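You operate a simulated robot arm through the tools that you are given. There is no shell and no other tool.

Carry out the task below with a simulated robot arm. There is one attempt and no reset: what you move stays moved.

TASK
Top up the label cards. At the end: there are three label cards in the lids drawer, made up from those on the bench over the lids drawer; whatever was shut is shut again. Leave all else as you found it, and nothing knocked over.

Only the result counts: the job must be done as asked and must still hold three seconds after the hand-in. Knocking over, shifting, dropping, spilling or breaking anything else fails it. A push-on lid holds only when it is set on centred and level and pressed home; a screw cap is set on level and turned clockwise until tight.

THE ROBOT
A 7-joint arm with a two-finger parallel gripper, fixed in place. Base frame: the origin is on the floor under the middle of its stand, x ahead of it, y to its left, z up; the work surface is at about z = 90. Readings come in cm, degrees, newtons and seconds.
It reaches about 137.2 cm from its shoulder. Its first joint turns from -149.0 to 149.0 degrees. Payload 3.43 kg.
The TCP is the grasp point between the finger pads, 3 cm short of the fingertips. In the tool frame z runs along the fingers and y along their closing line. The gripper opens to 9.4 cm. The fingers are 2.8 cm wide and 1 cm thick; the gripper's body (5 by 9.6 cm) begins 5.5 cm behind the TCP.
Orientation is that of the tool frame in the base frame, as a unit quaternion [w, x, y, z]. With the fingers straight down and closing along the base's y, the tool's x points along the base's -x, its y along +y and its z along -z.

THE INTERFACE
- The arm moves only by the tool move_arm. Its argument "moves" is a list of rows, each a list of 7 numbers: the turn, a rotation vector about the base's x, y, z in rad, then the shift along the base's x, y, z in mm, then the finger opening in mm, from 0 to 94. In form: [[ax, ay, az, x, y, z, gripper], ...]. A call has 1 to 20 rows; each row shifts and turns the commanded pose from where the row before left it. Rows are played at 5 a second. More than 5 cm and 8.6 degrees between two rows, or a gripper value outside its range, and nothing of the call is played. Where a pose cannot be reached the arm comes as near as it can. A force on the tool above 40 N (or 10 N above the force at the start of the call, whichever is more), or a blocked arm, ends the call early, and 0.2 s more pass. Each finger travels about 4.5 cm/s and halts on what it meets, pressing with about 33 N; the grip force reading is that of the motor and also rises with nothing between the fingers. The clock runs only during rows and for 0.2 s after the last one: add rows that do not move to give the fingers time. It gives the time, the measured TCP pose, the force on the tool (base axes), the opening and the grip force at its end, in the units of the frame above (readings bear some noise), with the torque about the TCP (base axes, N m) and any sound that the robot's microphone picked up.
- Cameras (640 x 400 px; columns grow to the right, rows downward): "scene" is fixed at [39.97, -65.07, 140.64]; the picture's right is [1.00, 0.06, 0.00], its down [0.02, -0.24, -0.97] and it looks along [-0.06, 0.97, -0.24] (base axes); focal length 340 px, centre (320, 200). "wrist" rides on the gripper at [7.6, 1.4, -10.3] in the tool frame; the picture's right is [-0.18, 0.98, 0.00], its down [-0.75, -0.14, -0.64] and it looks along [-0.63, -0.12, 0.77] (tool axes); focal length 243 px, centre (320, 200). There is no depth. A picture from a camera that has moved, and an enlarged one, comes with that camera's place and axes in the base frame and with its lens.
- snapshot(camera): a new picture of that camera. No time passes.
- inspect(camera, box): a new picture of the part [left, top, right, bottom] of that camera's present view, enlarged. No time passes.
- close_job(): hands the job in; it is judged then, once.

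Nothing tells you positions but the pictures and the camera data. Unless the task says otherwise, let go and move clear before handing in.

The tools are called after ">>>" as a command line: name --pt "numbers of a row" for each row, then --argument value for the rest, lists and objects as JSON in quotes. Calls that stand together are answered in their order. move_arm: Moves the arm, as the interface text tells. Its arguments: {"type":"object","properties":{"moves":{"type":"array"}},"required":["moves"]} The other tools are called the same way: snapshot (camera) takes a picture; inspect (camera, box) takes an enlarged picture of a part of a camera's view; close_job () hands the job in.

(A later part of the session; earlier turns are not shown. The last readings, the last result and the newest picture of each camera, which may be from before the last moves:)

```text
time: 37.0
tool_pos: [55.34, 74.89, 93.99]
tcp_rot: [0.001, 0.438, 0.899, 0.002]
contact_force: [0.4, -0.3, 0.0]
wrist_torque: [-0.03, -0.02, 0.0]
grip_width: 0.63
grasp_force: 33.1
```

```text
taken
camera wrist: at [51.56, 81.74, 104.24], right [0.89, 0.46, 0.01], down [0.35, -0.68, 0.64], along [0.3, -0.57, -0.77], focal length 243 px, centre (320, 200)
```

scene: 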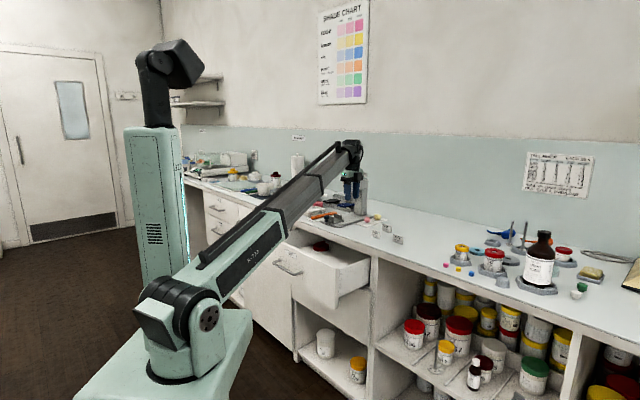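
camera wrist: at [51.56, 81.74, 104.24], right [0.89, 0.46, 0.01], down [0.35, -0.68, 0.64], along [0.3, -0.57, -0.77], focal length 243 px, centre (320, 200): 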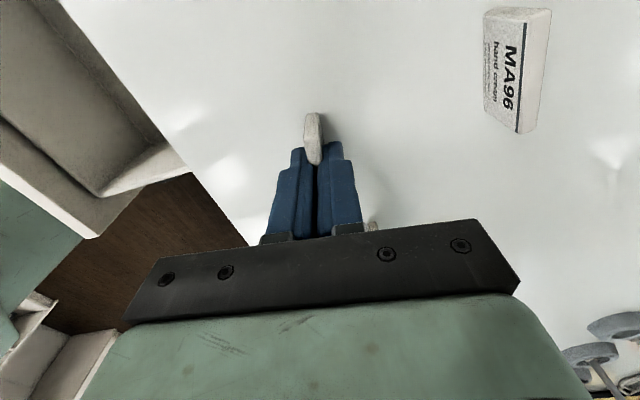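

WN25 is gripped (0.63 cm thick). I'll lift it and carry it over the open part of the drawer.

>>> move_arm --pt "0 0 0 0 0 10 3" --pt "0 0 0 0 0 25 3" --pt "0 0 0 0 0 35 3" --pt "0 0 0 0 0 40 3" --pt "0 0 0.01525 -36 3.1 0 3" --pt "0 0 0.01525 -36 3.1 0 3" --pt "0 0 0.01525 -36 3.1 0 3" --pt "0 0 0.01525 -36 3.1 0 3" --pt "0 0 0.01525 -36 3.1 0 3" --pt "0 0 0.01525 -36 3.1 0 3" --pt "0 0 0.01525 -36 3.1 0 3" --pt "0 0 0.01525 -36 3.1 0 3" --pt "0 0 0 0 0 0 3"

>>> snapshot --camera "wrist"

>>> snapshot --camera "scene"

```text
time: 39.8
tool_pos: [26.58, 77.28, 104.84]
tcp_rot: [0.001, 0.382, 0.924, 0.002]
contact_force: [0.4, 0.0, -2.1]
wrist_torque: [0.01, -0.01, -0.01]
grip_width: 0.62
grasp_force: 33.6
```

```text
taken
camera wrist: at [22.01, 83.56, 115.24], right [0.82, 0.57, 0.01], down [0.43, -0.63, 0.64], along [0.37, -0.53, -0.77], focal length 243 px, centre (320, 200)
```

wrist: 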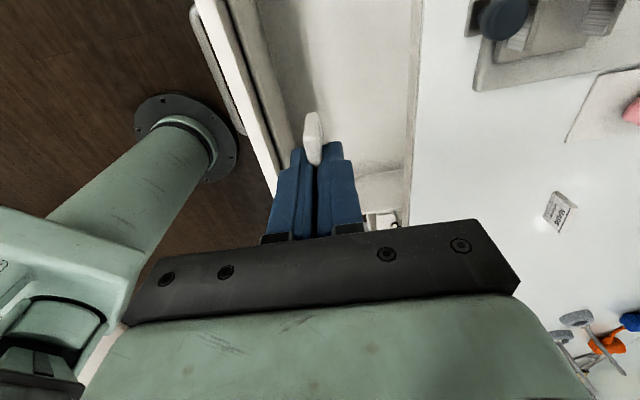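

```text
taken
```

scene: 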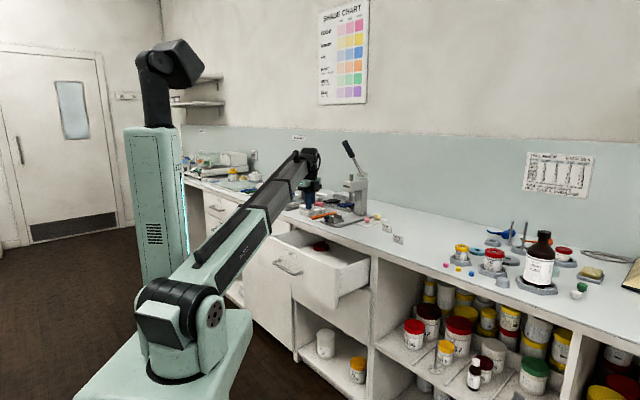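

>>> inspect --camera "wrist" --box '[220, 0, 460, 150]'

>>> inspect --camera "wrist" --box '[330, 140, 430, 220]'

```text
2.67 times, centred on (340, 75) of wrist
camera zoom: at [22.01, 83.56, 115.24], right [0.82, 0.57, 0.01], down [0.43, -0.63, 0.64], along [0.37, -0.53, -0.77], focal length 647 px, centre (267, 533)
```

zoom: 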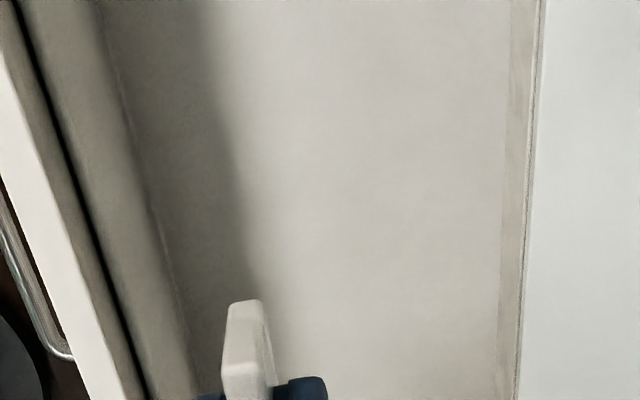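

```text
5.00 times, centred on (380, 180) of wrist
camera zoom: at [22.01, 83.56, 115.24], right [0.82, 0.57, 0.01], down [0.43, -0.63, 0.64], along [0.37, -0.53, -0.77], focal length 1213 px, centre (20, 300)
```

zoom: 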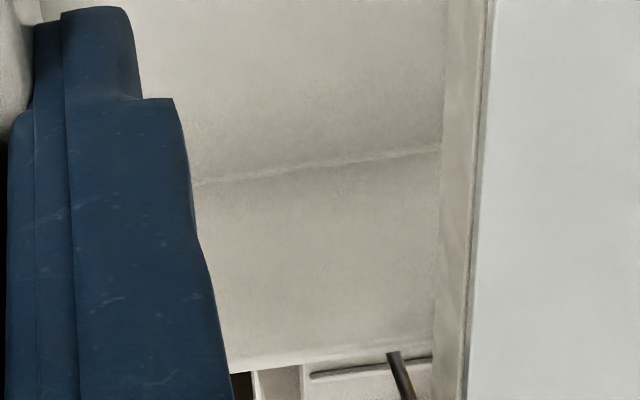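

The inner front wall is at n≈66.4 and the drawer floor at about z≈71.6, so the hand fits between the wall and the bench edge. I'll descend most of the way and watch the force.

>>> move_arm --pt "0 0 0 5.7 5.7 -20 3" --pt "0 0 0 0 0 -40 3" --pt "0 0 0 0 0 -40 3" --pt "0 0 0 0 0 -40 3" --pt "0 0 0 0 0 -40 3" --pt "0 0 0 0 0 -30 3" --pt "0 0 0 0 0 -20 3" --pt "0 0 0 0 0 0 3"

>>> snapshot --camera "wrist"

>>> inspect --camera "scene" --box '[240, 160, 440, 285]'

```text
time: 41.6
tool_pos: [26.9, 77.84, 82.09]
tcp_rot: [0.002, 0.382, 0.924, 0.002]
contact_force: [0.4, 0.3, -0.7]
wrist_torque: [-0.01, -0.02, 0.02]
grip_width: 0.64
grasp_force: 32.8
```

```text
taken
camera wrist: at [22.41, 84.19, 92.41], right [0.82, 0.57, 0.01], down [0.43, -0.63, 0.64], along [0.37, -0.53, -0.77], focal length 243 px, centre (320, 200)
```

wrist: 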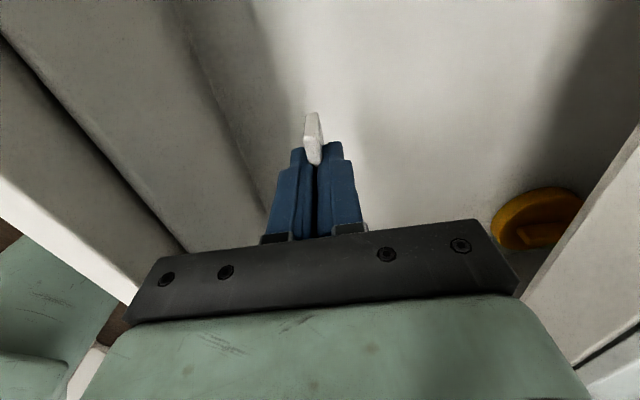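

```text
3.20 times, centred on (340, 222) of scene
camera zoom: at [39.97, -65.07, 140.64], right [1.0, 0.06, 0.0], down [0.02, -0.24, -0.97], along [-0.06, 0.97, -0.24], focal length 1088 px, centre (256, 128)
```

zoom: 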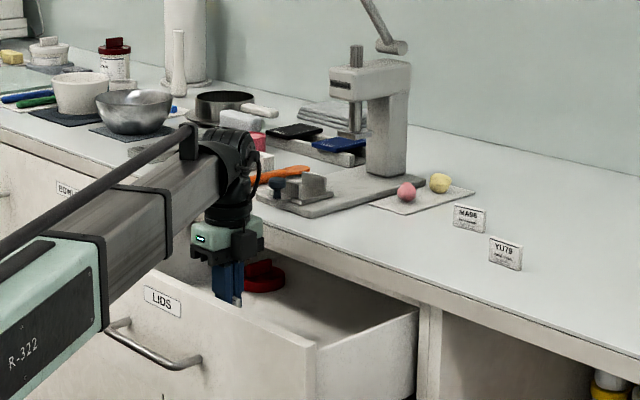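

Clearances look fine and the card is held upright above the floor. I'll lower further in smaller steps.

>>> move_arm --pt "0 0 0 0 0 -15 3" --pt "0 0 0 0 0 -15 3" --pt "0 0 0 0 0 -10 3" --pt "0 0 0 0 0 -8 3" --pt "0 0 0 0 0 -4 3" --pt "0 0 0 0 0 0 3"

>>> snapshot --camera "wrist"

>>> inspect --camera "scene" --box '[240, 160, 440, 285]'

```text
time: 43.0
tool_pos: [27.12, 77.9, 76.68]
tcp_rot: [0.002, 0.382, 0.924, 0.001]
contact_force: [-0.5, 0.5, 0.2]
wrist_torque: [-0.02, -0.02, 0.0]
grip_width: 0.62
grasp_force: 33.9
```

```text
taken
camera wrist: at [22.46, 84.32, 87.0], right [0.82, 0.57, 0.01], down [0.43, -0.63, 0.64], along [0.37, -0.53, -0.77], focal length 243 px, centre (320, 200)
```

wrist: 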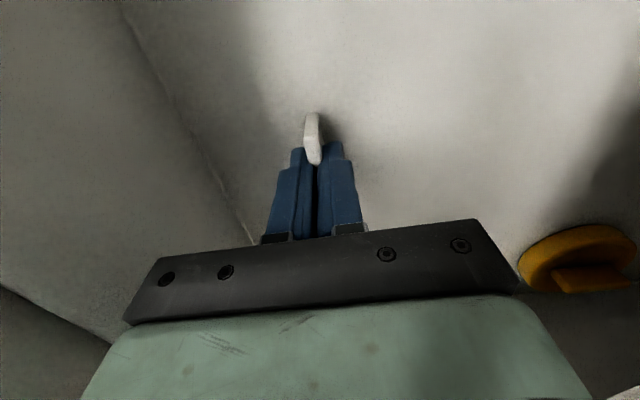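

```text
3.20 times, centred on (340, 222) of scene
camera zoom: at [39.97, -65.07, 140.64], right [1.0, 0.06, 0.0], down [0.02, -0.24, -0.97], along [-0.06, 0.97, -0.24], focal length 1088 px, centre (256, 128)
```

zoom: 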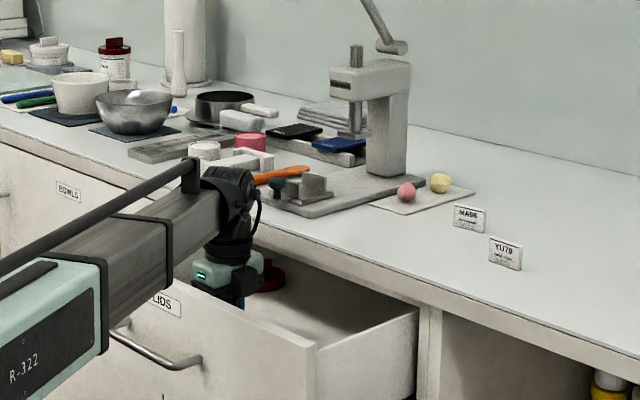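

>>> move_arm --pt "0 0 0 0 0 -3 3" --pt "0 0 0 0 0 -3 3" --pt "0 0 0 0 0 0 3"

```text
time: 43.8
tool_pos: [27.02, 78.07, 76.17]
tcp_rot: [0.001, 0.382, 0.924, 0.003]
contact_force: [-0.4, 0.8, 0.4]
wrist_torque: [-0.01, -0.01, -0.01]
grip_width: 0.63
grasp_force: 32.6
```

>>> move_arm --pt "0 0 0 0 0 -2 3" --pt "0 0 0 0 0 -2 3" --pt "0 0 0 0 0 0 3"

>>> inspect --camera "wrist" --box '[260, 80, 380, 170]'

```text
time: 44.6
tool_pos: [26.99, 77.73, 75.88]
tcp_rot: [0.001, 0.382, 0.924, 0.003]
contact_force: [-0.4, 0.8, 24.5]
wrist_torque: [0.04, 0.0, 0.0]
grip_width: 0.66
grasp_force: 32.9
```

```text
4.44 times, centred on (320, 125) of wrist
camera zoom: at [22.46, 84.23, 86.2], right [0.82, 0.57, 0.01], down [0.43, -0.64, 0.64], along [0.37, -0.53, -0.77], focal length 1078 px, centre (320, 533)
```

zoom: 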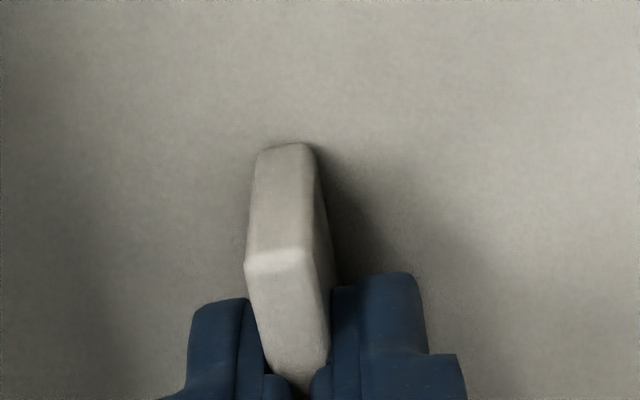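

The card has touched the drawer floor (24 N). I'll ease up a millimetre, release gently and rise clear.

>>> move_arm --pt "0 0 0 0 0 1.5 3" --pt "0 0 0 0 0 0 3"

```text
time: 45.2
tool_pos: [26.96, 77.8, 75.99]
tcp_rot: [0.001, 0.381, 0.925, 0.002]
contact_force: [0.2, 0.9, 16.1]
wrist_torque: [0.06, 0.08, 0.01]
grip_width: 0.63
grasp_force: 32.5
```

>>> move_arm --pt "0 0 0 0 0 1.5 3" --pt "0 0 0 0 0 0 3"

```text
time: 45.8
tool_pos: [27.04, 77.91, 75.79]
tcp_rot: [0.002, 0.382, 0.924, 0.002]
contact_force: [0.6, 0.7, -0.2]
wrist_torque: [-0.03, -0.02, 0.0]
grip_width: 0.61
grasp_force: 33.1
```

>>> move_arm --pt "0 0 0 0 0 0 10" --pt "0 0 0 0 0 0 16" --pt "0 0 0 0 0 0 24" --pt "0 0 0 0 0 0 30" --pt "0 0 0 0 0 0 30"

>>> inspect --camera "wrist" --box '[240, 80, 400, 200]'

```text
time: 47.0
tool_pos: [27.05, 77.87, 75.88]
tcp_rot: [0.002, 0.382, 0.924, 0.002]
contact_force: [-0.7, -0.1, 0.1]
wrist_torque: [-0.01, 0.0, 0.02]
grip_width: 3.01
grasp_force: 0.0
```

```text
3.33 times, centred on (320, 140) of wrist
camera zoom: at [22.48, 84.26, 86.3], right [0.82, 0.57, 0.0], down [0.43, -0.63, 0.64], along [0.37, -0.53, -0.77], focal length 809 px, centre (320, 400)
```

zoom: 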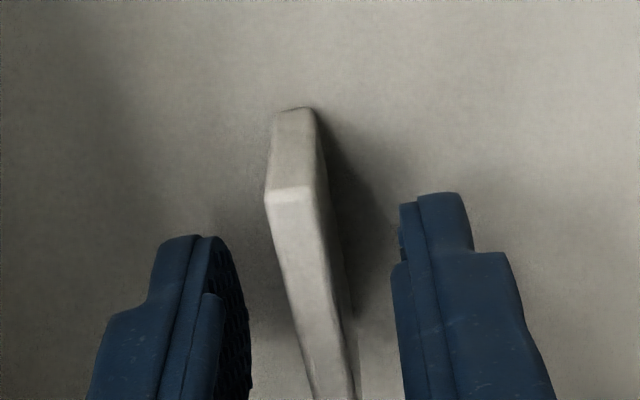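

WN25 stands on its own in the drawer. I'll rise straight up and check.

>>> move_arm --pt "0 0 0 0 0 8 30" --pt "0 0 0 0 0 20 30" --pt "0 0 0 0 0 40 30" --pt "0 0 0 0 0 40 30" --pt "0 0 0 0 0 40 30" --pt "0 0 0 0 0 45 30" --pt "0 0 0 0 0 45 30" --pt "0 0 0 0 0 45 30" --pt "0 0 0 0 0 0 40"

>>> snapshot --camera "wrist"

>>> inspect --camera "scene" --box '[240, 160, 440, 285]'

```text
time: 49.0
tool_pos: [26.88, 77.84, 104.3]
tcp_rot: [0.001, 0.382, 0.924, 0.002]
contact_force: [-0.2, -0.4, -0.4]
wrist_torque: [0.03, 0.01, 0.0]
grip_width: 4.02
grasp_force: 0.1
```

```text
taken
camera wrist: at [22.39, 84.19, 114.59], right [0.82, 0.57, 0.0], down [0.43, -0.63, 0.64], along [0.37, -0.53, -0.77], focal length 243 px, centre (320, 200)
```

wrist: 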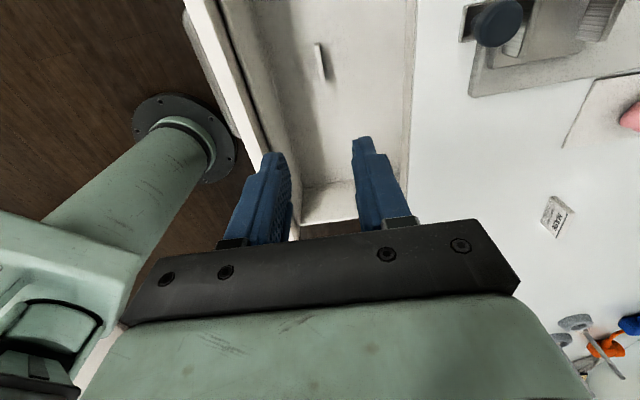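

```text
3.20 times, centred on (340, 222) of scene
camera zoom: at [39.97, -65.07, 140.64], right [1.0, 0.06, 0.0], down [0.02, -0.24, -0.97], along [-0.06, 0.97, -0.24], focal length 1088 px, centre (256, 128)
```

zoom: 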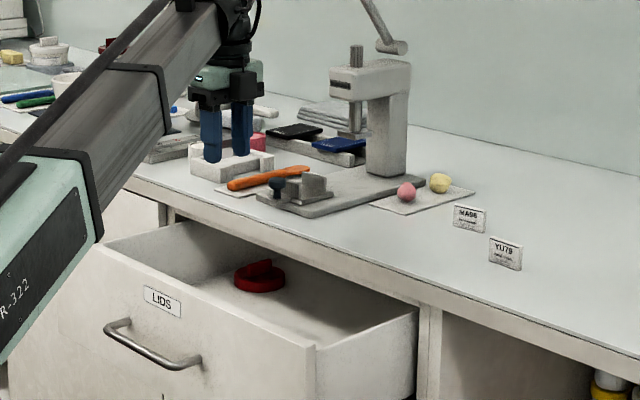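

WN25 is standing in the drawer and nothing else moved. Next I'll go over MA96 with the matching yaw.

>>> move_arm --pt "0 0 0.0142 42.5 7.2 0 40" --pt "0 0 0.0142 42.5 7.2 0 40" --pt "0 0 0.0142 42.5 7.2 0 40" --pt "0 0 0.0142 42.5 7.2 0 40" --pt "0 0 0.0142 42.5 7.2 0 40" --pt "0 0 0.0142 42.5 7.2 0 40" --pt "0 0 0.0142 42.5 7.2 0 40" --pt "0 0 0.0142 42.5 7.2 -20 40" --pt "0 0 0 0 0 0 40"

>>> snapshot --camera "wrist"

>>> inspect --camera "wrist" --box '[240, 80, 400, 180]'

```text
time: 51.0
tool_pos: [61.13, 83.47, 102.43]
tcp_rot: [0.002, 0.329, 0.944, 0.002]
contact_force: [-0.4, 1.2, -0.7]
wrist_torque: [0.02, 0.0, -0.02]
grip_width: 4.01
grasp_force: 0.1
```

```text
taken
camera wrist: at [55.98, 89.38, 112.71], right [0.75, 0.66, 0.01], down [0.5, -0.58, 0.64], along [0.42, -0.48, -0.77], focal length 243 px, centre (320, 200)
```

wrist: 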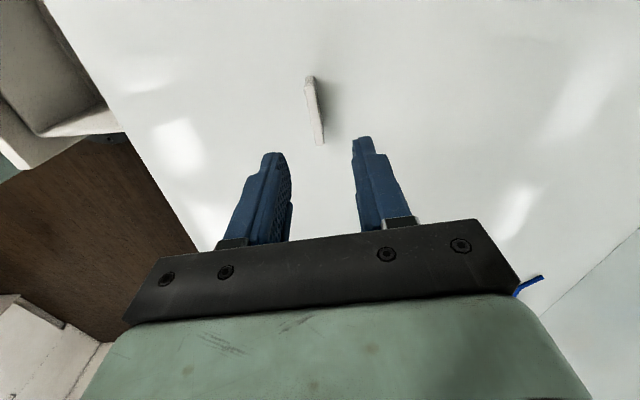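

```text
4.00 times, centred on (320, 130) of wrist
camera zoom: at [55.98, 89.38, 112.71], right [0.75, 0.66, 0.01], down [0.5, -0.58, 0.64], along [0.42, -0.48, -0.77], focal length 970 px, centre (320, 480)
```

zoom: 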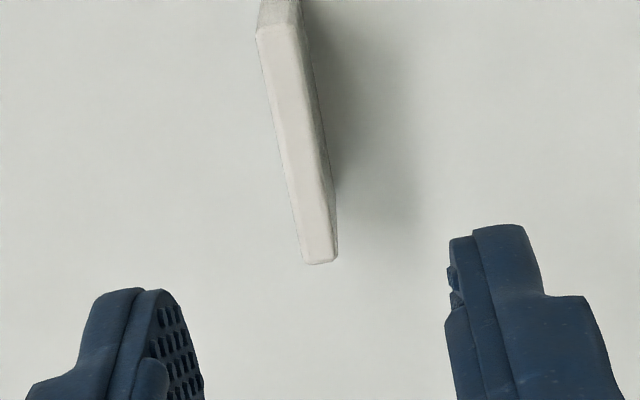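

MA96 is aligned but about 4 mm off centre. I'll shift to suit, descend and grip.

>>> move_arm --pt "0 0 0 -3.2 -2.2 -20 40" --pt "0 0 0 0 0 -30 40" --pt "0 0 0 0 0 -20 40" --pt "0 0 0 0 0 -10 40" --pt "0 0 0 0 0 -5 40" --pt "0 0 0 0 0 0 40"

>>> inspect --camera "wrist" --box '[220, 90, 420, 215]'

```text
time: 52.4
tool_pos: [60.69, 83.4, 93.87]
tcp_rot: [0.002, 0.329, 0.944, 0.002]
contact_force: [0.3, 0.3, 1.0]
wrist_torque: [0.01, 0.03, 0.03]
grip_width: 4.0
grasp_force: 0.1
```

```text
3.20 times, centred on (320, 152) of wrist
camera zoom: at [55.56, 89.25, 104.17], right [0.76, 0.66, 0.0], down [0.5, -0.58, 0.64], along [0.42, -0.48, -0.77], focal length 776 px, centre (320, 352)
```

zoom: 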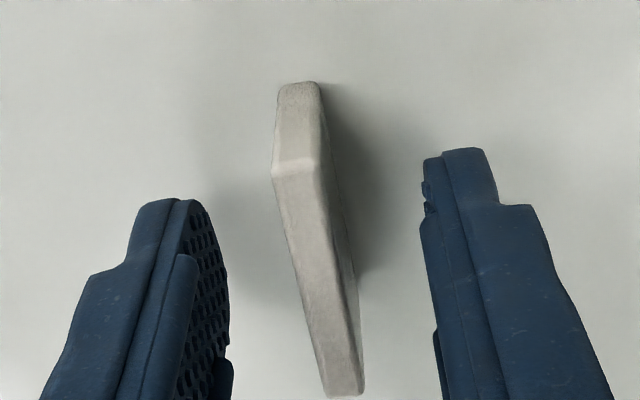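

>>> move_arm --pt "0 0 0 0 0 0 3" --pt "0 0 0 0 0 0 3" --pt "0 0 0 0 0 0 3" --pt "0 0 0 0 0 0 3"

```text
time: 53.4
tool_pos: [60.85, 83.41, 93.82]
tcp_rot: [0.002, 0.329, 0.944, 0.002]
contact_force: [0.4, -0.2, 2.8]
wrist_torque: [0.0, 0.0, -0.02]
grip_width: 0.64
grasp_force: 32.9
```

>>> move_arm --pt "0 0 0 0 0 10 3" --pt "0 0 0 0 0 25 3" --pt "0 0 0 0 0 35 3" --pt "0 0 0 0 0 40 3" --pt "0 0 -0.0142 -32.6 -16.6 0 3" --pt "0 0 -0.0142 -32.6 -16.6 0 3" --pt "0 0 -0.0142 -32.6 -16.6 0 3" --pt "0 0 -0.0142 -32.6 -16.6 0 3" --pt "0 0 -0.0142 -32.6 -16.6 0 3" --pt "0 0 -0.0142 -32.6 -16.6 0 3" --pt "0 0 -0.0142 -32.6 -16.6 0 3" --pt "0 0 -0.0142 -32.6 -16.6 0 3" --pt "0 0 0 0 0 0 3"

>>> snapshot --camera "wrist"

>>> snapshot --camera "scene"

```text
time: 56.2
tool_pos: [34.63, 70.16, 104.95]
tcp_rot: [0.001, 0.381, 0.924, 0.002]
contact_force: [0.1, 0.0, 0.3]
wrist_torque: [-0.01, -0.01, -0.01]
grip_width: 0.61
grasp_force: 33.3
```

```text
taken
camera wrist: at [30.1, 76.43, 115.17], right [0.82, 0.57, 0.0], down [0.43, -0.63, 0.64], along [0.37, -0.53, -0.77], focal length 243 px, centre (320, 200)
```

wrist: 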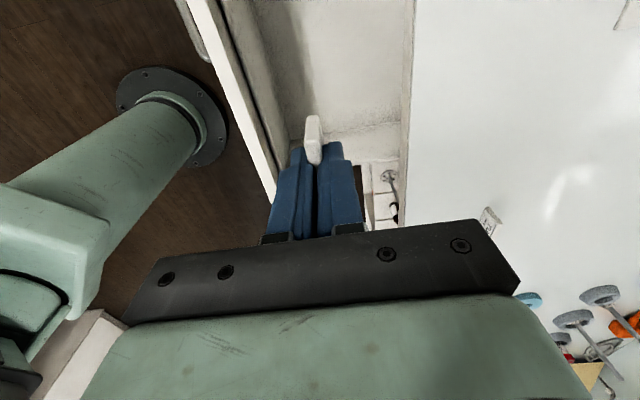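

```text
taken
```

scene: 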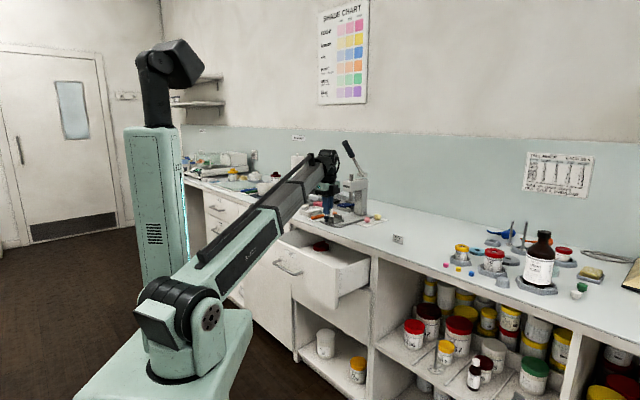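

>>> move_arm --pt "0 0 0 0 0 -20 3" --pt "0 0 0 0 0 -40 3" --pt "0 0 0 0 0 -40 3" --pt "0 0 0 0 0 -40 3" --pt "0 0 0 0 0 -40 3" --pt "0 0 0 0 0 -30 3" --pt "0 0 0 0 0 -25 3" --pt "0 0 0 0 0 -15 3" --pt "0 0 0 0 0 -12 3" --pt "0 0 0 0 0 -10 3" --pt "0 0 0 0 0 -6 3" --pt "0 0 0 0 0 0 3"

>>> snapshot --camera "wrist"

>>> inspect --camera "scene" --box '[240, 160, 440, 285]'

```text
time: 58.8
tool_pos: [34.6, 70.13, 76.97]
tcp_rot: [0.002, 0.382, 0.924, 0.002]
contact_force: [-0.3, 0.3, 0.3]
wrist_torque: [0.0, 0.0, -0.01]
grip_width: 0.62
grasp_force: 33.1
```

```text
taken
camera wrist: at [30.08, 76.48, 87.31], right [0.82, 0.57, 0.01], down [0.43, -0.63, 0.64], along [0.37, -0.53, -0.77], focal length 243 px, centre (320, 200)
```

wrist: 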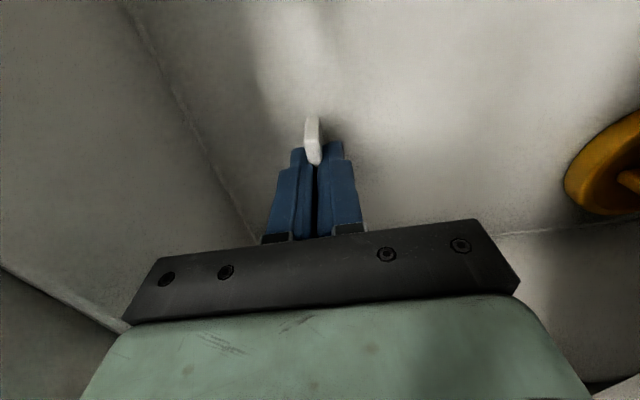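

```text
3.20 times, centred on (340, 222) of scene
camera zoom: at [39.97, -65.07, 140.64], right [1.0, 0.06, 0.0], down [0.02, -0.24, -0.97], along [-0.06, 0.97, -0.24], focal length 1088 px, centre (256, 128)
```

zoom: 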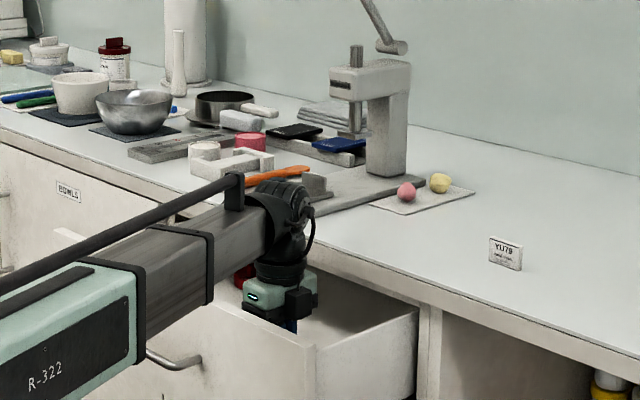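

>>> move_arm --pt "0 0 0 0 0 -4 3" --pt "0 0 0 0 0 -3 3" --pt "0 0 0 0 0 0 3"

```text
time: 59.6
tool_pos: [34.59, 70.16, 76.32]
tcp_rot: [0.002, 0.381, 0.924, 0.002]
contact_force: [-0.2, -0.9, 0.7]
wrist_torque: [-0.01, -0.03, 0.02]
grip_width: 0.65
grasp_force: 33.7
```

>>> move_arm --pt "0 0 0 0 0 -2 3" --pt "0 0 0 0 0 -1.5 3" --pt "0 0 0 0 0 0 3"

```text
time: 60.4
tool_pos: [34.53, 70.14, 75.85]
tcp_rot: [0.002, 0.382, 0.924, 0.002]
contact_force: [0.7, 0.8, -0.4]
wrist_torque: [-0.02, 0.01, 0.0]
grip_width: 0.63
grasp_force: 32.6
```

>>> move_arm --pt "0 0 0 0 0 -1 3" --pt "0 0 0 0 0 0 3"

```text
time: 61.0
tool_pos: [34.55, 70.1, 75.9]
tcp_rot: [0.002, 0.381, 0.924, 0.002]
contact_force: [0.3, -0.6, 1.3]
wrist_torque: [0.0, -0.03, -0.02]
grip_width: 0.65
grasp_force: 33.9
```

>>> move_arm --pt "0 0 0 0 0 -1 3" --pt "0 0 0 0 0 0 3"

```text
time: 61.6
tool_pos: [34.54, 70.0, 75.82]
tcp_rot: [0.0, 0.382, 0.924, 0.003]
contact_force: [-0.6, 1.4, 14.9]
wrist_torque: [0.02, 0.01, 0.02]
grip_width: 0.62
grasp_force: 33.5
```

Floor contact (15 N). I'll ease up a touch and release.

>>> move_arm --pt "0 0 0 0 0 1.2 3" --pt "0 0 0 0 0 0 3"

```text
time: 62.2
tool_pos: [34.56, 70.09, 75.9]
tcp_rot: [0.002, 0.382, 0.924, 0.002]
contact_force: [-0.5, 0.8, 6.7]
wrist_torque: [0.04, 0.0, 0.03]
grip_width: 0.63
grasp_force: 32.8
```

>>> move_arm --pt "0 0 0 0 0 0.7 3" --pt "0 0 0 0 0 0 10" --pt "0 0 0 0 0 0 16" --pt "0 0 0 0 0 0 24" --pt "0 0 0 0 0 0 30" --pt "0 0 0 0 0 0 30"

>>> inspect --camera "wrist" --box '[240, 80, 400, 200]'

```text
time: 63.6
tool_pos: [34.59, 70.2, 75.87]
tcp_rot: [0.001, 0.382, 0.924, 0.002]
contact_force: [-0.6, -1.0, 0.1]
wrist_torque: [0.01, 0.0, 0.04]
grip_width: 2.98
grasp_force: 0.1
```

```text
3.33 times, centred on (320, 140) of wrist
camera zoom: at [30.08, 76.48, 86.26], right [0.82, 0.57, 0.01], down [0.43, -0.63, 0.64], along [0.37, -0.53, -0.77], focal length 809 px, centre (320, 400)
```

zoom: 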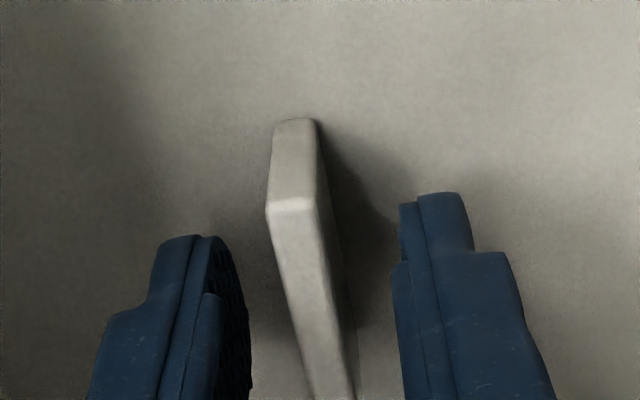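

MA96 stands free. I'll rise and move left to view the whole drawer and count.

>>> move_arm --pt "0 0 0 0 0 8 30" --pt "0 0 0 0 0 20 30" --pt "0 0 0 0 0 40 30" --pt "0 0 0 0 0 40 30" --pt "0 0 0 0 0 40 30" --pt "0 0 0 0 0 45 30" --pt "0 0 0 0 0 45 30" --pt "0 0 0 0 0 45 30" --pt "0 0 0 -41 23.6 0 30" --pt "0 0 0 -41 23.6 0 30" --pt "0 0 0 -41 23.6 0 30" --pt "0 0 0 -41 23.6 0 30" --pt "0 0 0 -41 23.6 0 30" --pt "0 0 0 0 0 0 30"

>>> snapshot --camera "wrist"

>>> inspect --camera "scene" --box '[240, 160, 440, 285]'

```text
time: 66.6
tool_pos: [14.27, 82.19, 104.07]
tcp_rot: [0.002, 0.382, 0.924, 0.002]
contact_force: [0.1, -0.1, 0.1]
wrist_torque: [0.0, -0.01, -0.02]
grip_width: 2.98
grasp_force: 0.0
```

```text
taken
camera wrist: at [9.73, 88.54, 114.39], right [0.82, 0.57, 0.01], down [0.43, -0.63, 0.64], along [0.37, -0.53, -0.77], focal length 243 px, centre (320, 200)
```

wrist: 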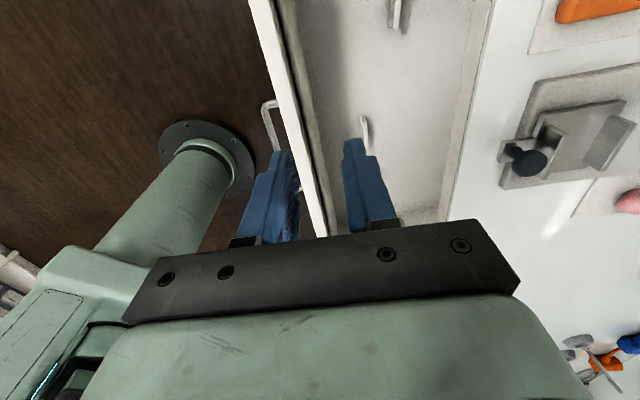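

```text
3.20 times, centred on (340, 222) of scene
camera zoom: at [39.97, -65.07, 140.64], right [1.0, 0.06, 0.0], down [0.02, -0.24, -0.97], along [-0.06, 0.97, -0.24], focal length 1088 px, centre (256, 128)
```

zoom: 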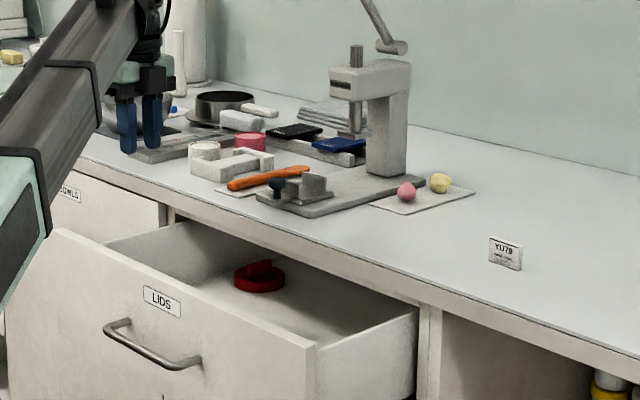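

I see the original card and WN25, and MA96 is behind a finger. I'll take one more view along the drawer to confirm there are exactly three cards before shutting it.

>>> move_arm --pt "0 0 0.131 7 -14.3 1 30" --pt "0 0 0.131 7 -14.3 1 30" --pt "0 0 0.131 7 -14.3 1 30" --pt "0 0 0.131 7 -14.3 1 30" --pt "0 0 0.131 7 -14.3 1 30" --pt "0 0 0.131 7 -14.3 1 30" --pt "0 0 0.131 7 -14.3 1 30" --pt "0 0 0.131 7 -14.3 1 30" --pt "0 0 0.131 7 -14.3 1 30" --pt "0 0 0.131 7 -14.3 1 30" --pt "0 0 0.131 7 -14.3 1 30" --pt "0 0 0.131 7 -14.3 1 30" --pt "0.0925 -0.0925 0 0 0 -10 30" --pt "0.0925 -0.0925 0 0 0 -10 30" --pt "0 0 0 0 0 0 30"

>>> snapshot --camera "wrist"

```text
time: 69.8
tool_pos: [22.5, 64.63, 103.44]
tcp_rot: [0.12, -0.381, 0.915, 0.051]
contact_force: [-0.6, -0.6, -1.9]
wrist_torque: [0.01, -0.01, 0.0]
grip_width: 3.02
grasp_force: 0.1
```

```text
taken
camera wrist: at [14.38, 58.6, 111.47], right [-0.57, 0.82, 0.05], down [0.5, 0.3, 0.82], along [0.65, 0.49, -0.58], focal length 243 px, centre (320, 200)
```

wrist: 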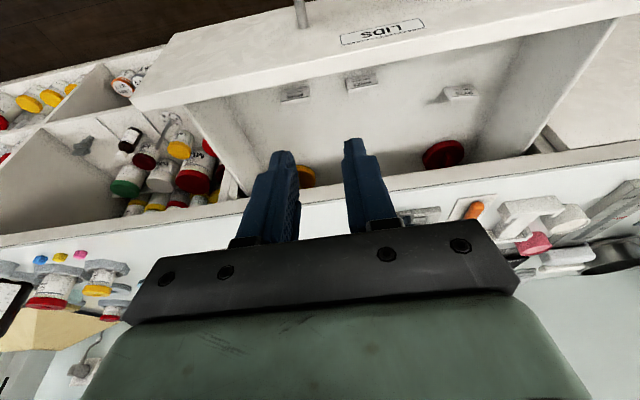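

>>> inspect --camera "wrist" --box '[200, 40, 560, 220]'

>>> move_arm --pt "0.0925 -0.0925 0 -20 20 -10 30" --pt "0.0925 -0.0925 0 -20 20 -10 30" --pt "0 0 0 -10 10 0 30" --pt "0 0 0 0 0 0 30"

>>> snapshot --camera "wrist"

```text
1.78 times, centred on (380, 130) of wrist
camera zoom: at [14.38, 58.6, 111.47], right [-0.57, 0.82, 0.05], down [0.5, 0.3, 0.82], along [0.65, 0.49, -0.58], focal length 431 px, centre (213, 324)
```

zoom: 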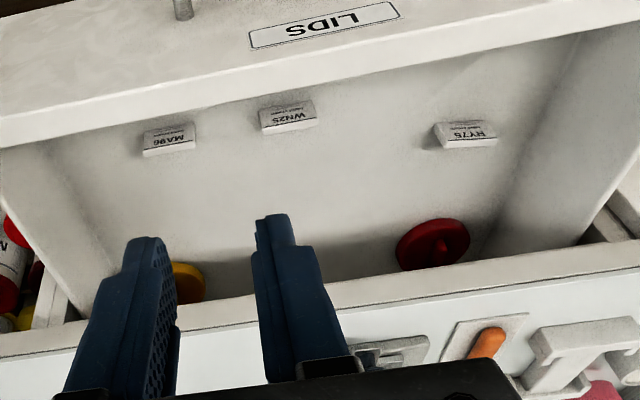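

```text
time: 70.8
tool_pos: [17.42, 69.76, 101.55]
tcp_rot: [0.239, -0.372, 0.891, 0.101]
contact_force: [0.5, -0.9, -0.6]
wrist_torque: [0.03, -0.01, -0.02]
grip_width: 2.99
grasp_force: 0.1
```

```text
taken
camera wrist: at [8.1, 62.49, 106.64], right [-0.59, 0.8, 0.09], down [0.33, 0.13, 0.93], along [0.74, 0.58, -0.35], focal length 243 px, centre (320, 200)
```

wrist: 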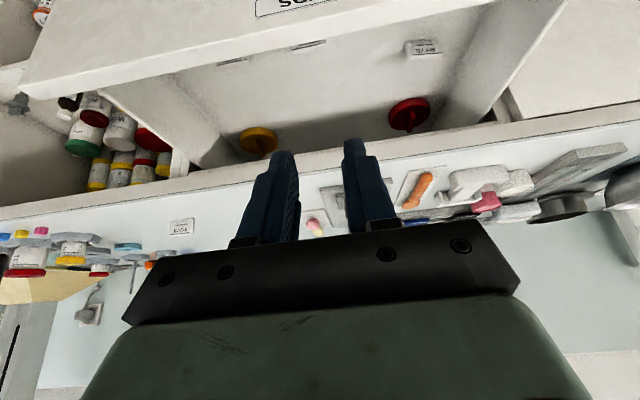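

>>> inspect --camera "wrist" --box '[180, 30, 500, 180]'

```text
2.00 times, centred on (340, 105) of wrist
camera zoom: at [8.1, 62.49, 106.64], right [-0.59, 0.8, 0.09], down [0.33, 0.13, 0.93], along [0.74, 0.58, -0.35], focal length 485 px, centre (280, 390)
```

zoom: 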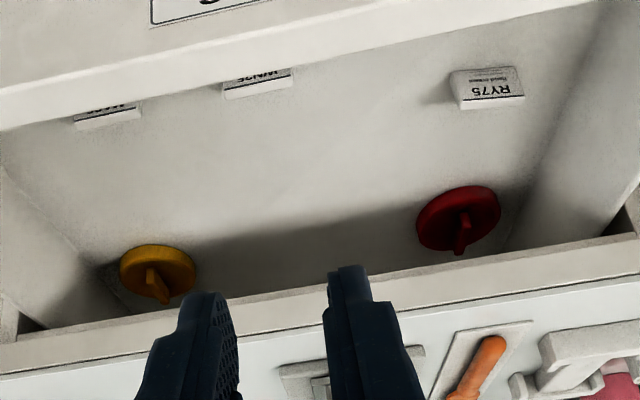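

Three cards are visible: MA96, WN25 and RY75, plus the two lids. The far back could still be partly hidden by the fingers, so I'll take one lower view from a different side position.

>>> move_arm --pt "0.065 -0.065 0 20 -30 -25 30" --pt "0.065 -0.065 0 17 -27 -25 30" --pt "0 0 0 10 -20 -15 30" --pt "0 0 0 0 0 -10 30" --pt "0 0 0 0 0 0 30"

>>> snapshot --camera "wrist"

>>> inspect --camera "wrist" --box '[200, 60, 520, 210]'

```text
time: 72.0
tool_pos: [22.29, 62.06, 93.76]
tcp_rot: [0.32, -0.361, 0.866, 0.134]
contact_force: [1.0, -0.2, -1.2]
wrist_torque: [0.0, 0.05, -0.01]
grip_width: 3.0
grasp_force: 0.0
```

```text
taken
camera wrist: at [12.4, 54.23, 96.72], right [-0.6, 0.79, 0.12], down [0.21, 0.01, 0.98], along [0.77, 0.61, -0.17], focal length 243 px, centre (320, 200)
```

wrist: 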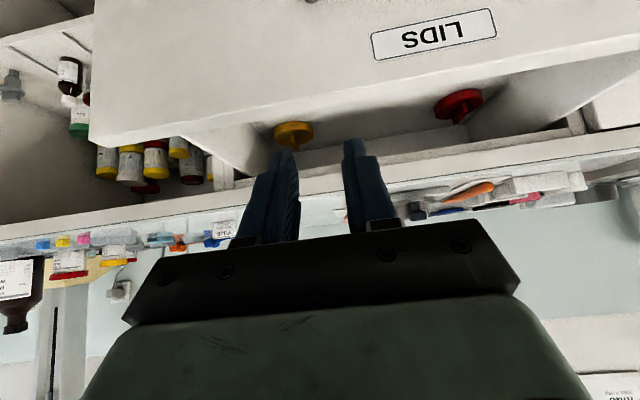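

```text
2.00 times, centred on (360, 135) of wrist
camera zoom: at [12.4, 54.23, 96.72], right [-0.6, 0.79, 0.12], down [0.21, 0.01, 0.98], along [0.77, 0.61, -0.17], focal length 485 px, centre (240, 330)
```

zoom: 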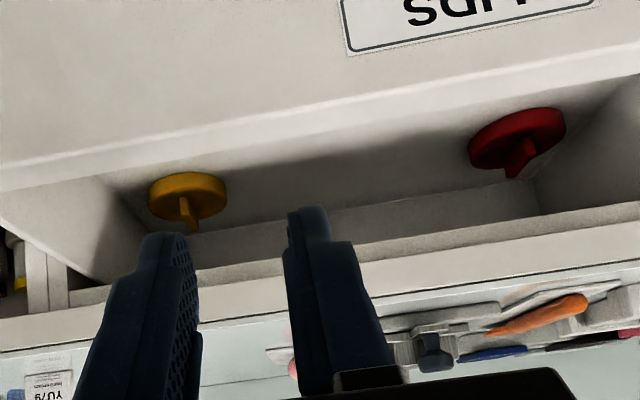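

The back wall is right behind the lids, so the count is exactly three cards. Now I'll go back to the handle pose (yaw −45°, tilted 45°) to shut the drawer.

>>> move_arm --pt "-0.0836 0.0836 0 0 0 20 40" --pt "-0.0836 0.0836 0 0 0 20 40" --pt "-0.0836 0.0836 0 0 0 20 40" --pt "-0.0836 0.0836 0 0 0 20 40" --pt "-0.0836 0.0836 0 0 0 20 40" --pt "-0.0836 0.0836 0 0 0 20 40" --pt "0 0 -0.131 -9.1 2 -4.8 40" --pt "0 0 -0.131 -9.1 2 -4.8 40" --pt "0 0 -0.131 -9.1 2 -4.8 40" --pt "0 0 -0.131 -9.1 2 -4.8 40" --pt "0 0 -0.131 -9.1 2 -4.8 40" --pt "0 0 -0.131 -9.1 2 -4.8 40" --pt "0 0 -0.131 -9.1 2 -4.8 40" --pt "0 0 -0.131 -9.1 2 -4.8 40" --pt "0 0 -0.131 -9.1 2 -4.8 40" --pt "0 0 -0.131 -9.1 2 -4.8 40" --pt "0 0 -0.131 -9.1 2 -4.8 40" --pt "0 0 -0.131 -9.1 2 -4.8 40" --pt "0 0 0 0 0 0 40"

```text
time: 76.0
tool_pos: [11.25, 64.54, 100.24]
tcp_rot: [0.0, 0.383, 0.924, 0.003]
contact_force: [-0.5, 0.2, -0.3]
wrist_torque: [0.0, -0.03, -0.02]
grip_width: 4.0
grasp_force: 0.1
```

>>> move_arm --pt "0.0925 -0.0925 0 0 0 -10 40" --pt "0.0925 -0.0925 0 0 0 -20 40" --pt "0.0925 -0.0925 0 0 0 -20 40" --pt "0.0925 -0.0925 0 0 0 -30 40" --pt "0.0925 -0.0925 0 0 0 -30 40" --pt "0.0925 -0.0925 0 0 0 -30 40" --pt "0 0 0 0 0 0 40"

>>> snapshot --camera "wrist"

```text
time: 77.6
tool_pos: [11.26, 64.4, 86.1]
tcp_rot: [0.147, 0.352, 0.853, 0.357]
contact_force: [-0.5, 0.0, 0.2]
wrist_torque: [0.0, 0.0, -0.03]
grip_width: 4.0
grasp_force: 0.1
```

```text
taken
camera wrist: at [1.35, 65.32, 94.41], right [0.62, 0.36, 0.7], down [0.14, -0.93, 0.35], along [0.77, -0.12, -0.62], focal length 243 px, centre (320, 200)
```

wrist: 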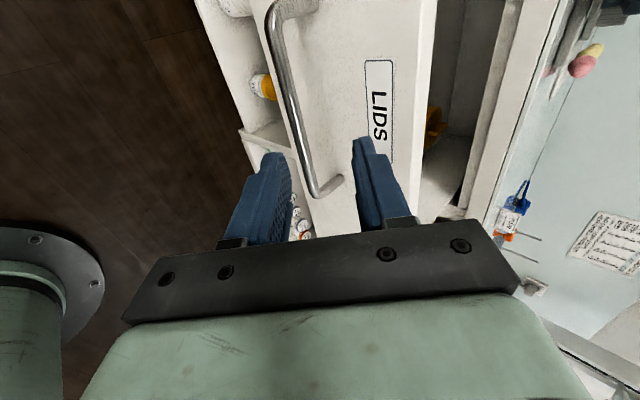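

>>> move_arm --pt "0 0 0 3 2 -18 40" --pt "0 0 0 3 2 -17 40" --pt "0 0 0 10 10 -14.1 40" --pt "0 0 0 10 10 -14.1 40" --pt "0 0 0 10 10 -14.1 40" --pt "0 0 0 0 0 0 40"

>>> snapshot --camera "wrist"

```text
time: 79.0
tool_pos: [14.82, 67.72, 78.37]
tcp_rot: [0.148, 0.353, 0.853, 0.356]
contact_force: [-0.4, -0.2, 0.7]
wrist_torque: [0.0, -0.02, -0.01]
grip_width: 3.99
grasp_force: 0.2
```

```text
taken
camera wrist: at [4.85, 68.71, 86.64], right [0.62, 0.36, 0.7], down [0.14, -0.93, 0.35], along [0.77, -0.12, -0.62], focal length 243 px, centre (320, 200)
```

wrist: 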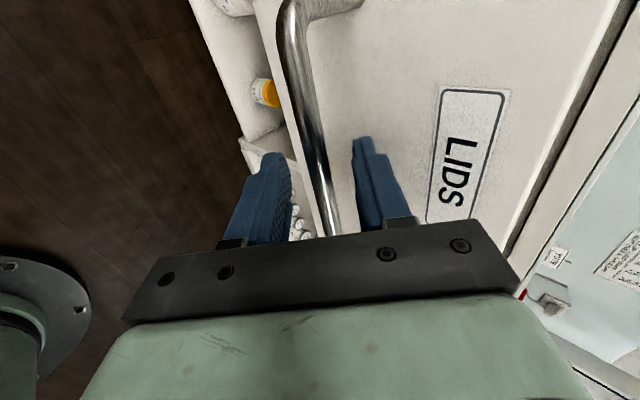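

The bar is back between the fingers, so I'll close on it.

>>> move_arm --pt "0 0 0 0 0 0 5" --pt "0 0 0 0 0 0 5" --pt "0 0 0 0 0 0 5" --pt "0 0 0 0 0 0 5"

```text
time: 80.0
tool_pos: [14.88, 67.68, 78.34]
tcp_rot: [0.147, 0.353, 0.853, 0.356]
contact_force: [-0.2, 0.9, 11.6]
wrist_torque: [-0.18, -0.33, 0.31]
grip_width: 1.17
grasp_force: 44.7
```

>>> move_arm --pt "0 0 0 1 1 0.6 5" --pt "0 0 0 2 2 0 5" --pt "0 0 0 3.5 3.5 0 5" --pt "0 0 0 5 5 0 5" --pt "0 0 0 5 5.1 0 5" --pt "0 0 0 5 5 0 5" --pt "0 0 0 5 5.1 0 5" --pt "0 0 0 5 5 0 5" --pt "0 0 0 5 5.1 0 5" --pt "0 0 0 5 5 0 5" --pt "0 0 0 5 5.1 0 5" --pt "0 0 0 5 5 0 5" --pt "0 0 0 5 5.1 0 5" --pt "0 0 0 5 5 0 5" --pt "0 0 0 5 5.1 0 5" --pt "0 0 0 3 3 0 5" --pt "0 0 0 1.5 1.5 0 5" --pt "0 0 0 0 0 0 5"

>>> inspect --camera "scene" --box '[240, 160, 440, 285]'

```text
time: 83.8
tool_pos: [21.88, 75.06, 78.41]
tcp_rot: [0.148, 0.352, 0.853, 0.355]
contact_force: [-2.7, 1.6, -13.9]
wrist_torque: [-0.13, 0.03, 0.58]
grip_width: 1.17
grasp_force: 45.5
```

```text
3.20 times, centred on (340, 222) of scene
camera zoom: at [39.97, -65.07, 140.64], right [1.0, 0.06, 0.0], down [0.02, -0.24, -0.97], along [-0.06, 0.97, -0.24], focal length 1088 px, centre (256, 128)
```

zoom: 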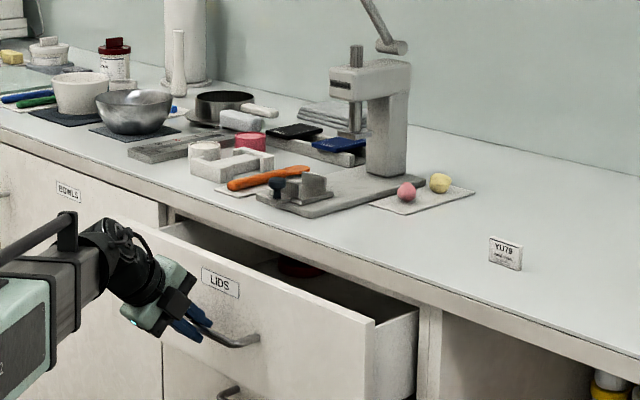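

>>> move_arm --pt "0 0 0 1 1 -0.6 5" --pt "0 0 0 2 2 0 5" --pt "0 0 0 3.5 3.5 0 5" --pt "0 0 0 5 5 0 5" --pt "0 0 0 5 5 0 5" --pt "0 0 0 5 5 0 5" --pt "0 0 0 5 5 0 5" --pt "0 0 0 5 5 0 5" --pt "0 0 0 5 5 0 5" --pt "0 0 0 5 5 0 5" --pt "0 0 0 5 5 0 5" --pt "0 0 0 5 5 0 5" --pt "0 0 0 4 4 0 5" --pt "0 0 0 3 3 0 5" --pt "0 0 0 2 2 0 5" --pt "0 0 0 1 1 0 5" --pt "0 0 0 0 0 0 5"

>>> inspect --camera "scene" --box '[240, 160, 440, 285]'

```text
time: 87.4
tool_pos: [28.13, 81.16, 78.44]
tcp_rot: [0.148, 0.352, 0.853, 0.355]
contact_force: [1.4, -0.6, -1.6]
wrist_torque: [-0.4, -0.35, 0.13]
grip_width: 1.18
grasp_force: 45.0
```

```text
3.20 times, centred on (340, 222) of scene
camera zoom: at [39.97, -65.07, 140.64], right [1.0, 0.06, 0.0], down [0.02, -0.24, -0.97], along [-0.06, 0.97, -0.24], focal length 1088 px, centre (256, 128)
```

zoom: 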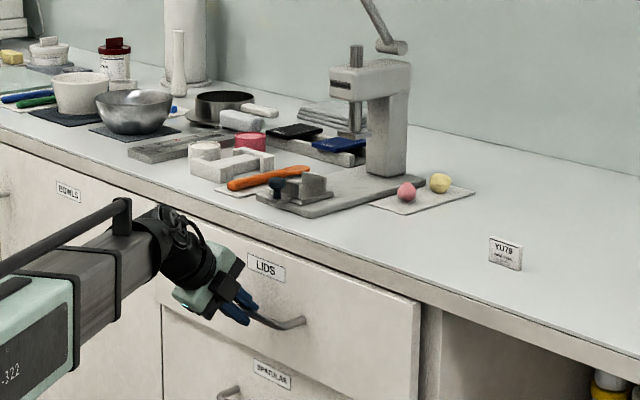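

About 1.2 cm left. I'll push it home slowly until it meets the stop.

>>> move_arm --pt "0 0 0 2 2 0 5" --pt "0 0 0 2 2 0 5" --pt "0 0 0 2 2 0 5" --pt "0 0 0 1 1 0 5" --pt "0 0 0 1 1 0 5" --pt "0 0 0 0.7 0.7 0 5" --pt "0 0 0 0 0 0 5"

```text
time: 89.0
tool_pos: [28.94, 82.15, 78.43]
tcp_rot: [0.146, 0.352, 0.853, 0.355]
contact_force: [2.8, -4.5, -10.8]
wrist_torque: [-0.53, -0.37, 0.04]
grip_width: 1.18
grasp_force: 44.8
```

>>> move_arm --pt "0 0 0 0.8 0.8 -0.4 5" --pt "0 0 0 0.8 0.8 0 5" --pt "0 0 0 0 0 0 5"

>>> inspect --camera "scene" --box '[280, 210, 440, 310]'

```text
time: 89.8
tool_pos: [29.21, 82.09, 78.43]
tcp_rot: [0.148, 0.353, 0.853, 0.355]
contact_force: [-13.6, -18.7, 0.8]
wrist_torque: [-0.71, -0.55, -0.13]
grip_width: 1.17
grasp_force: 45.3
```

```text
4.00 times, centred on (360, 260) of scene
camera zoom: at [39.97, -65.07, 140.64], right [1.0, 0.06, 0.0], down [0.02, -0.24, -0.97], along [-0.06, 0.97, -0.24], focal length 1361 px, centre (160, -40)
```

zoom: 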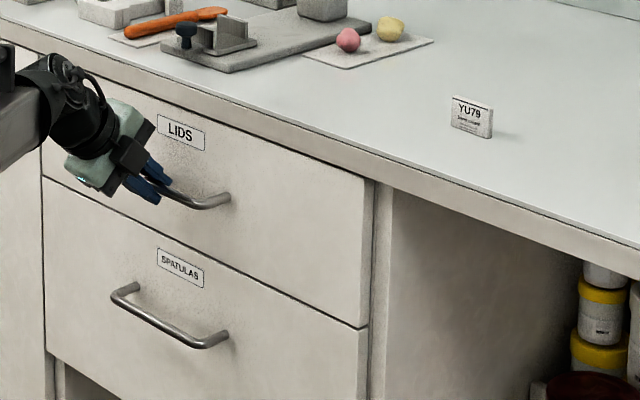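

The drawer meets its stop (23 N) and looks flush. I'll open the fingers and back away.

>>> move_arm --pt "0 0 0 0 0 0 40" --pt "0 0 0 0 0 0 40" --pt "0 0 0 0 0 0 40" --pt "0 0 0 -5 -5 7.1 40" --pt "0 0 0 -10 -10 14.1 40" --pt "0 0 0 -10 -10 14.1 40" --pt "0 0 0 -10 -10 14.1 40" --pt "0 0 0 -10 -10 14.1 40" --pt "0 0 0 0 0 0 40"

>>> snapshot --camera "wrist"

>>> inspect --camera "scene" --box '[280, 210, 440, 310]'

```text
time: 91.8
tool_pos: [24.58, 77.56, 84.71]
tcp_rot: [0.147, 0.353, 0.853, 0.355]
contact_force: [-0.2, 0.3, 0.0]
wrist_torque: [0.0, 0.0, -0.03]
grip_width: 4.0
grasp_force: 0.1
```

```text
taken
camera wrist: at [14.66, 78.52, 92.99], right [0.62, 0.36, 0.7], down [0.14, -0.93, 0.35], along [0.77, -0.12, -0.62], focal length 243 px, centre (320, 200)
```

wrist: 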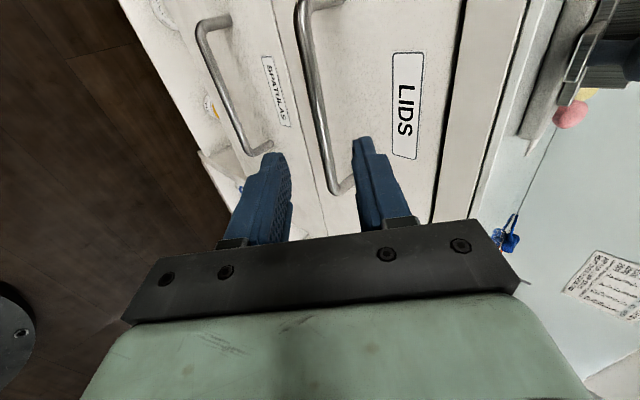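

```text
4.00 times, centred on (360, 260) of scene
camera zoom: at [39.97, -65.07, 140.64], right [1.0, 0.06, 0.0], down [0.02, -0.24, -0.97], along [-0.06, 0.97, -0.24], focal length 1361 px, centre (160, -40)
```

zoom: 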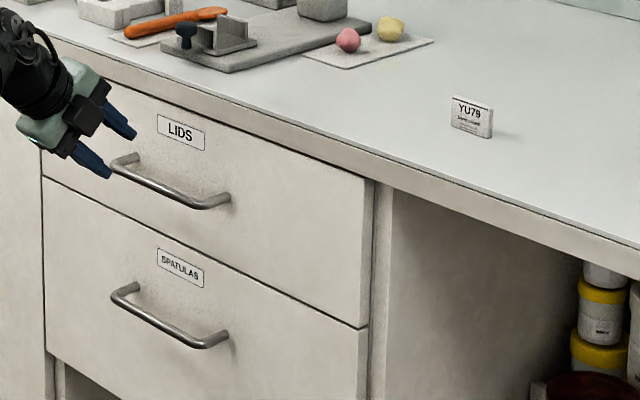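

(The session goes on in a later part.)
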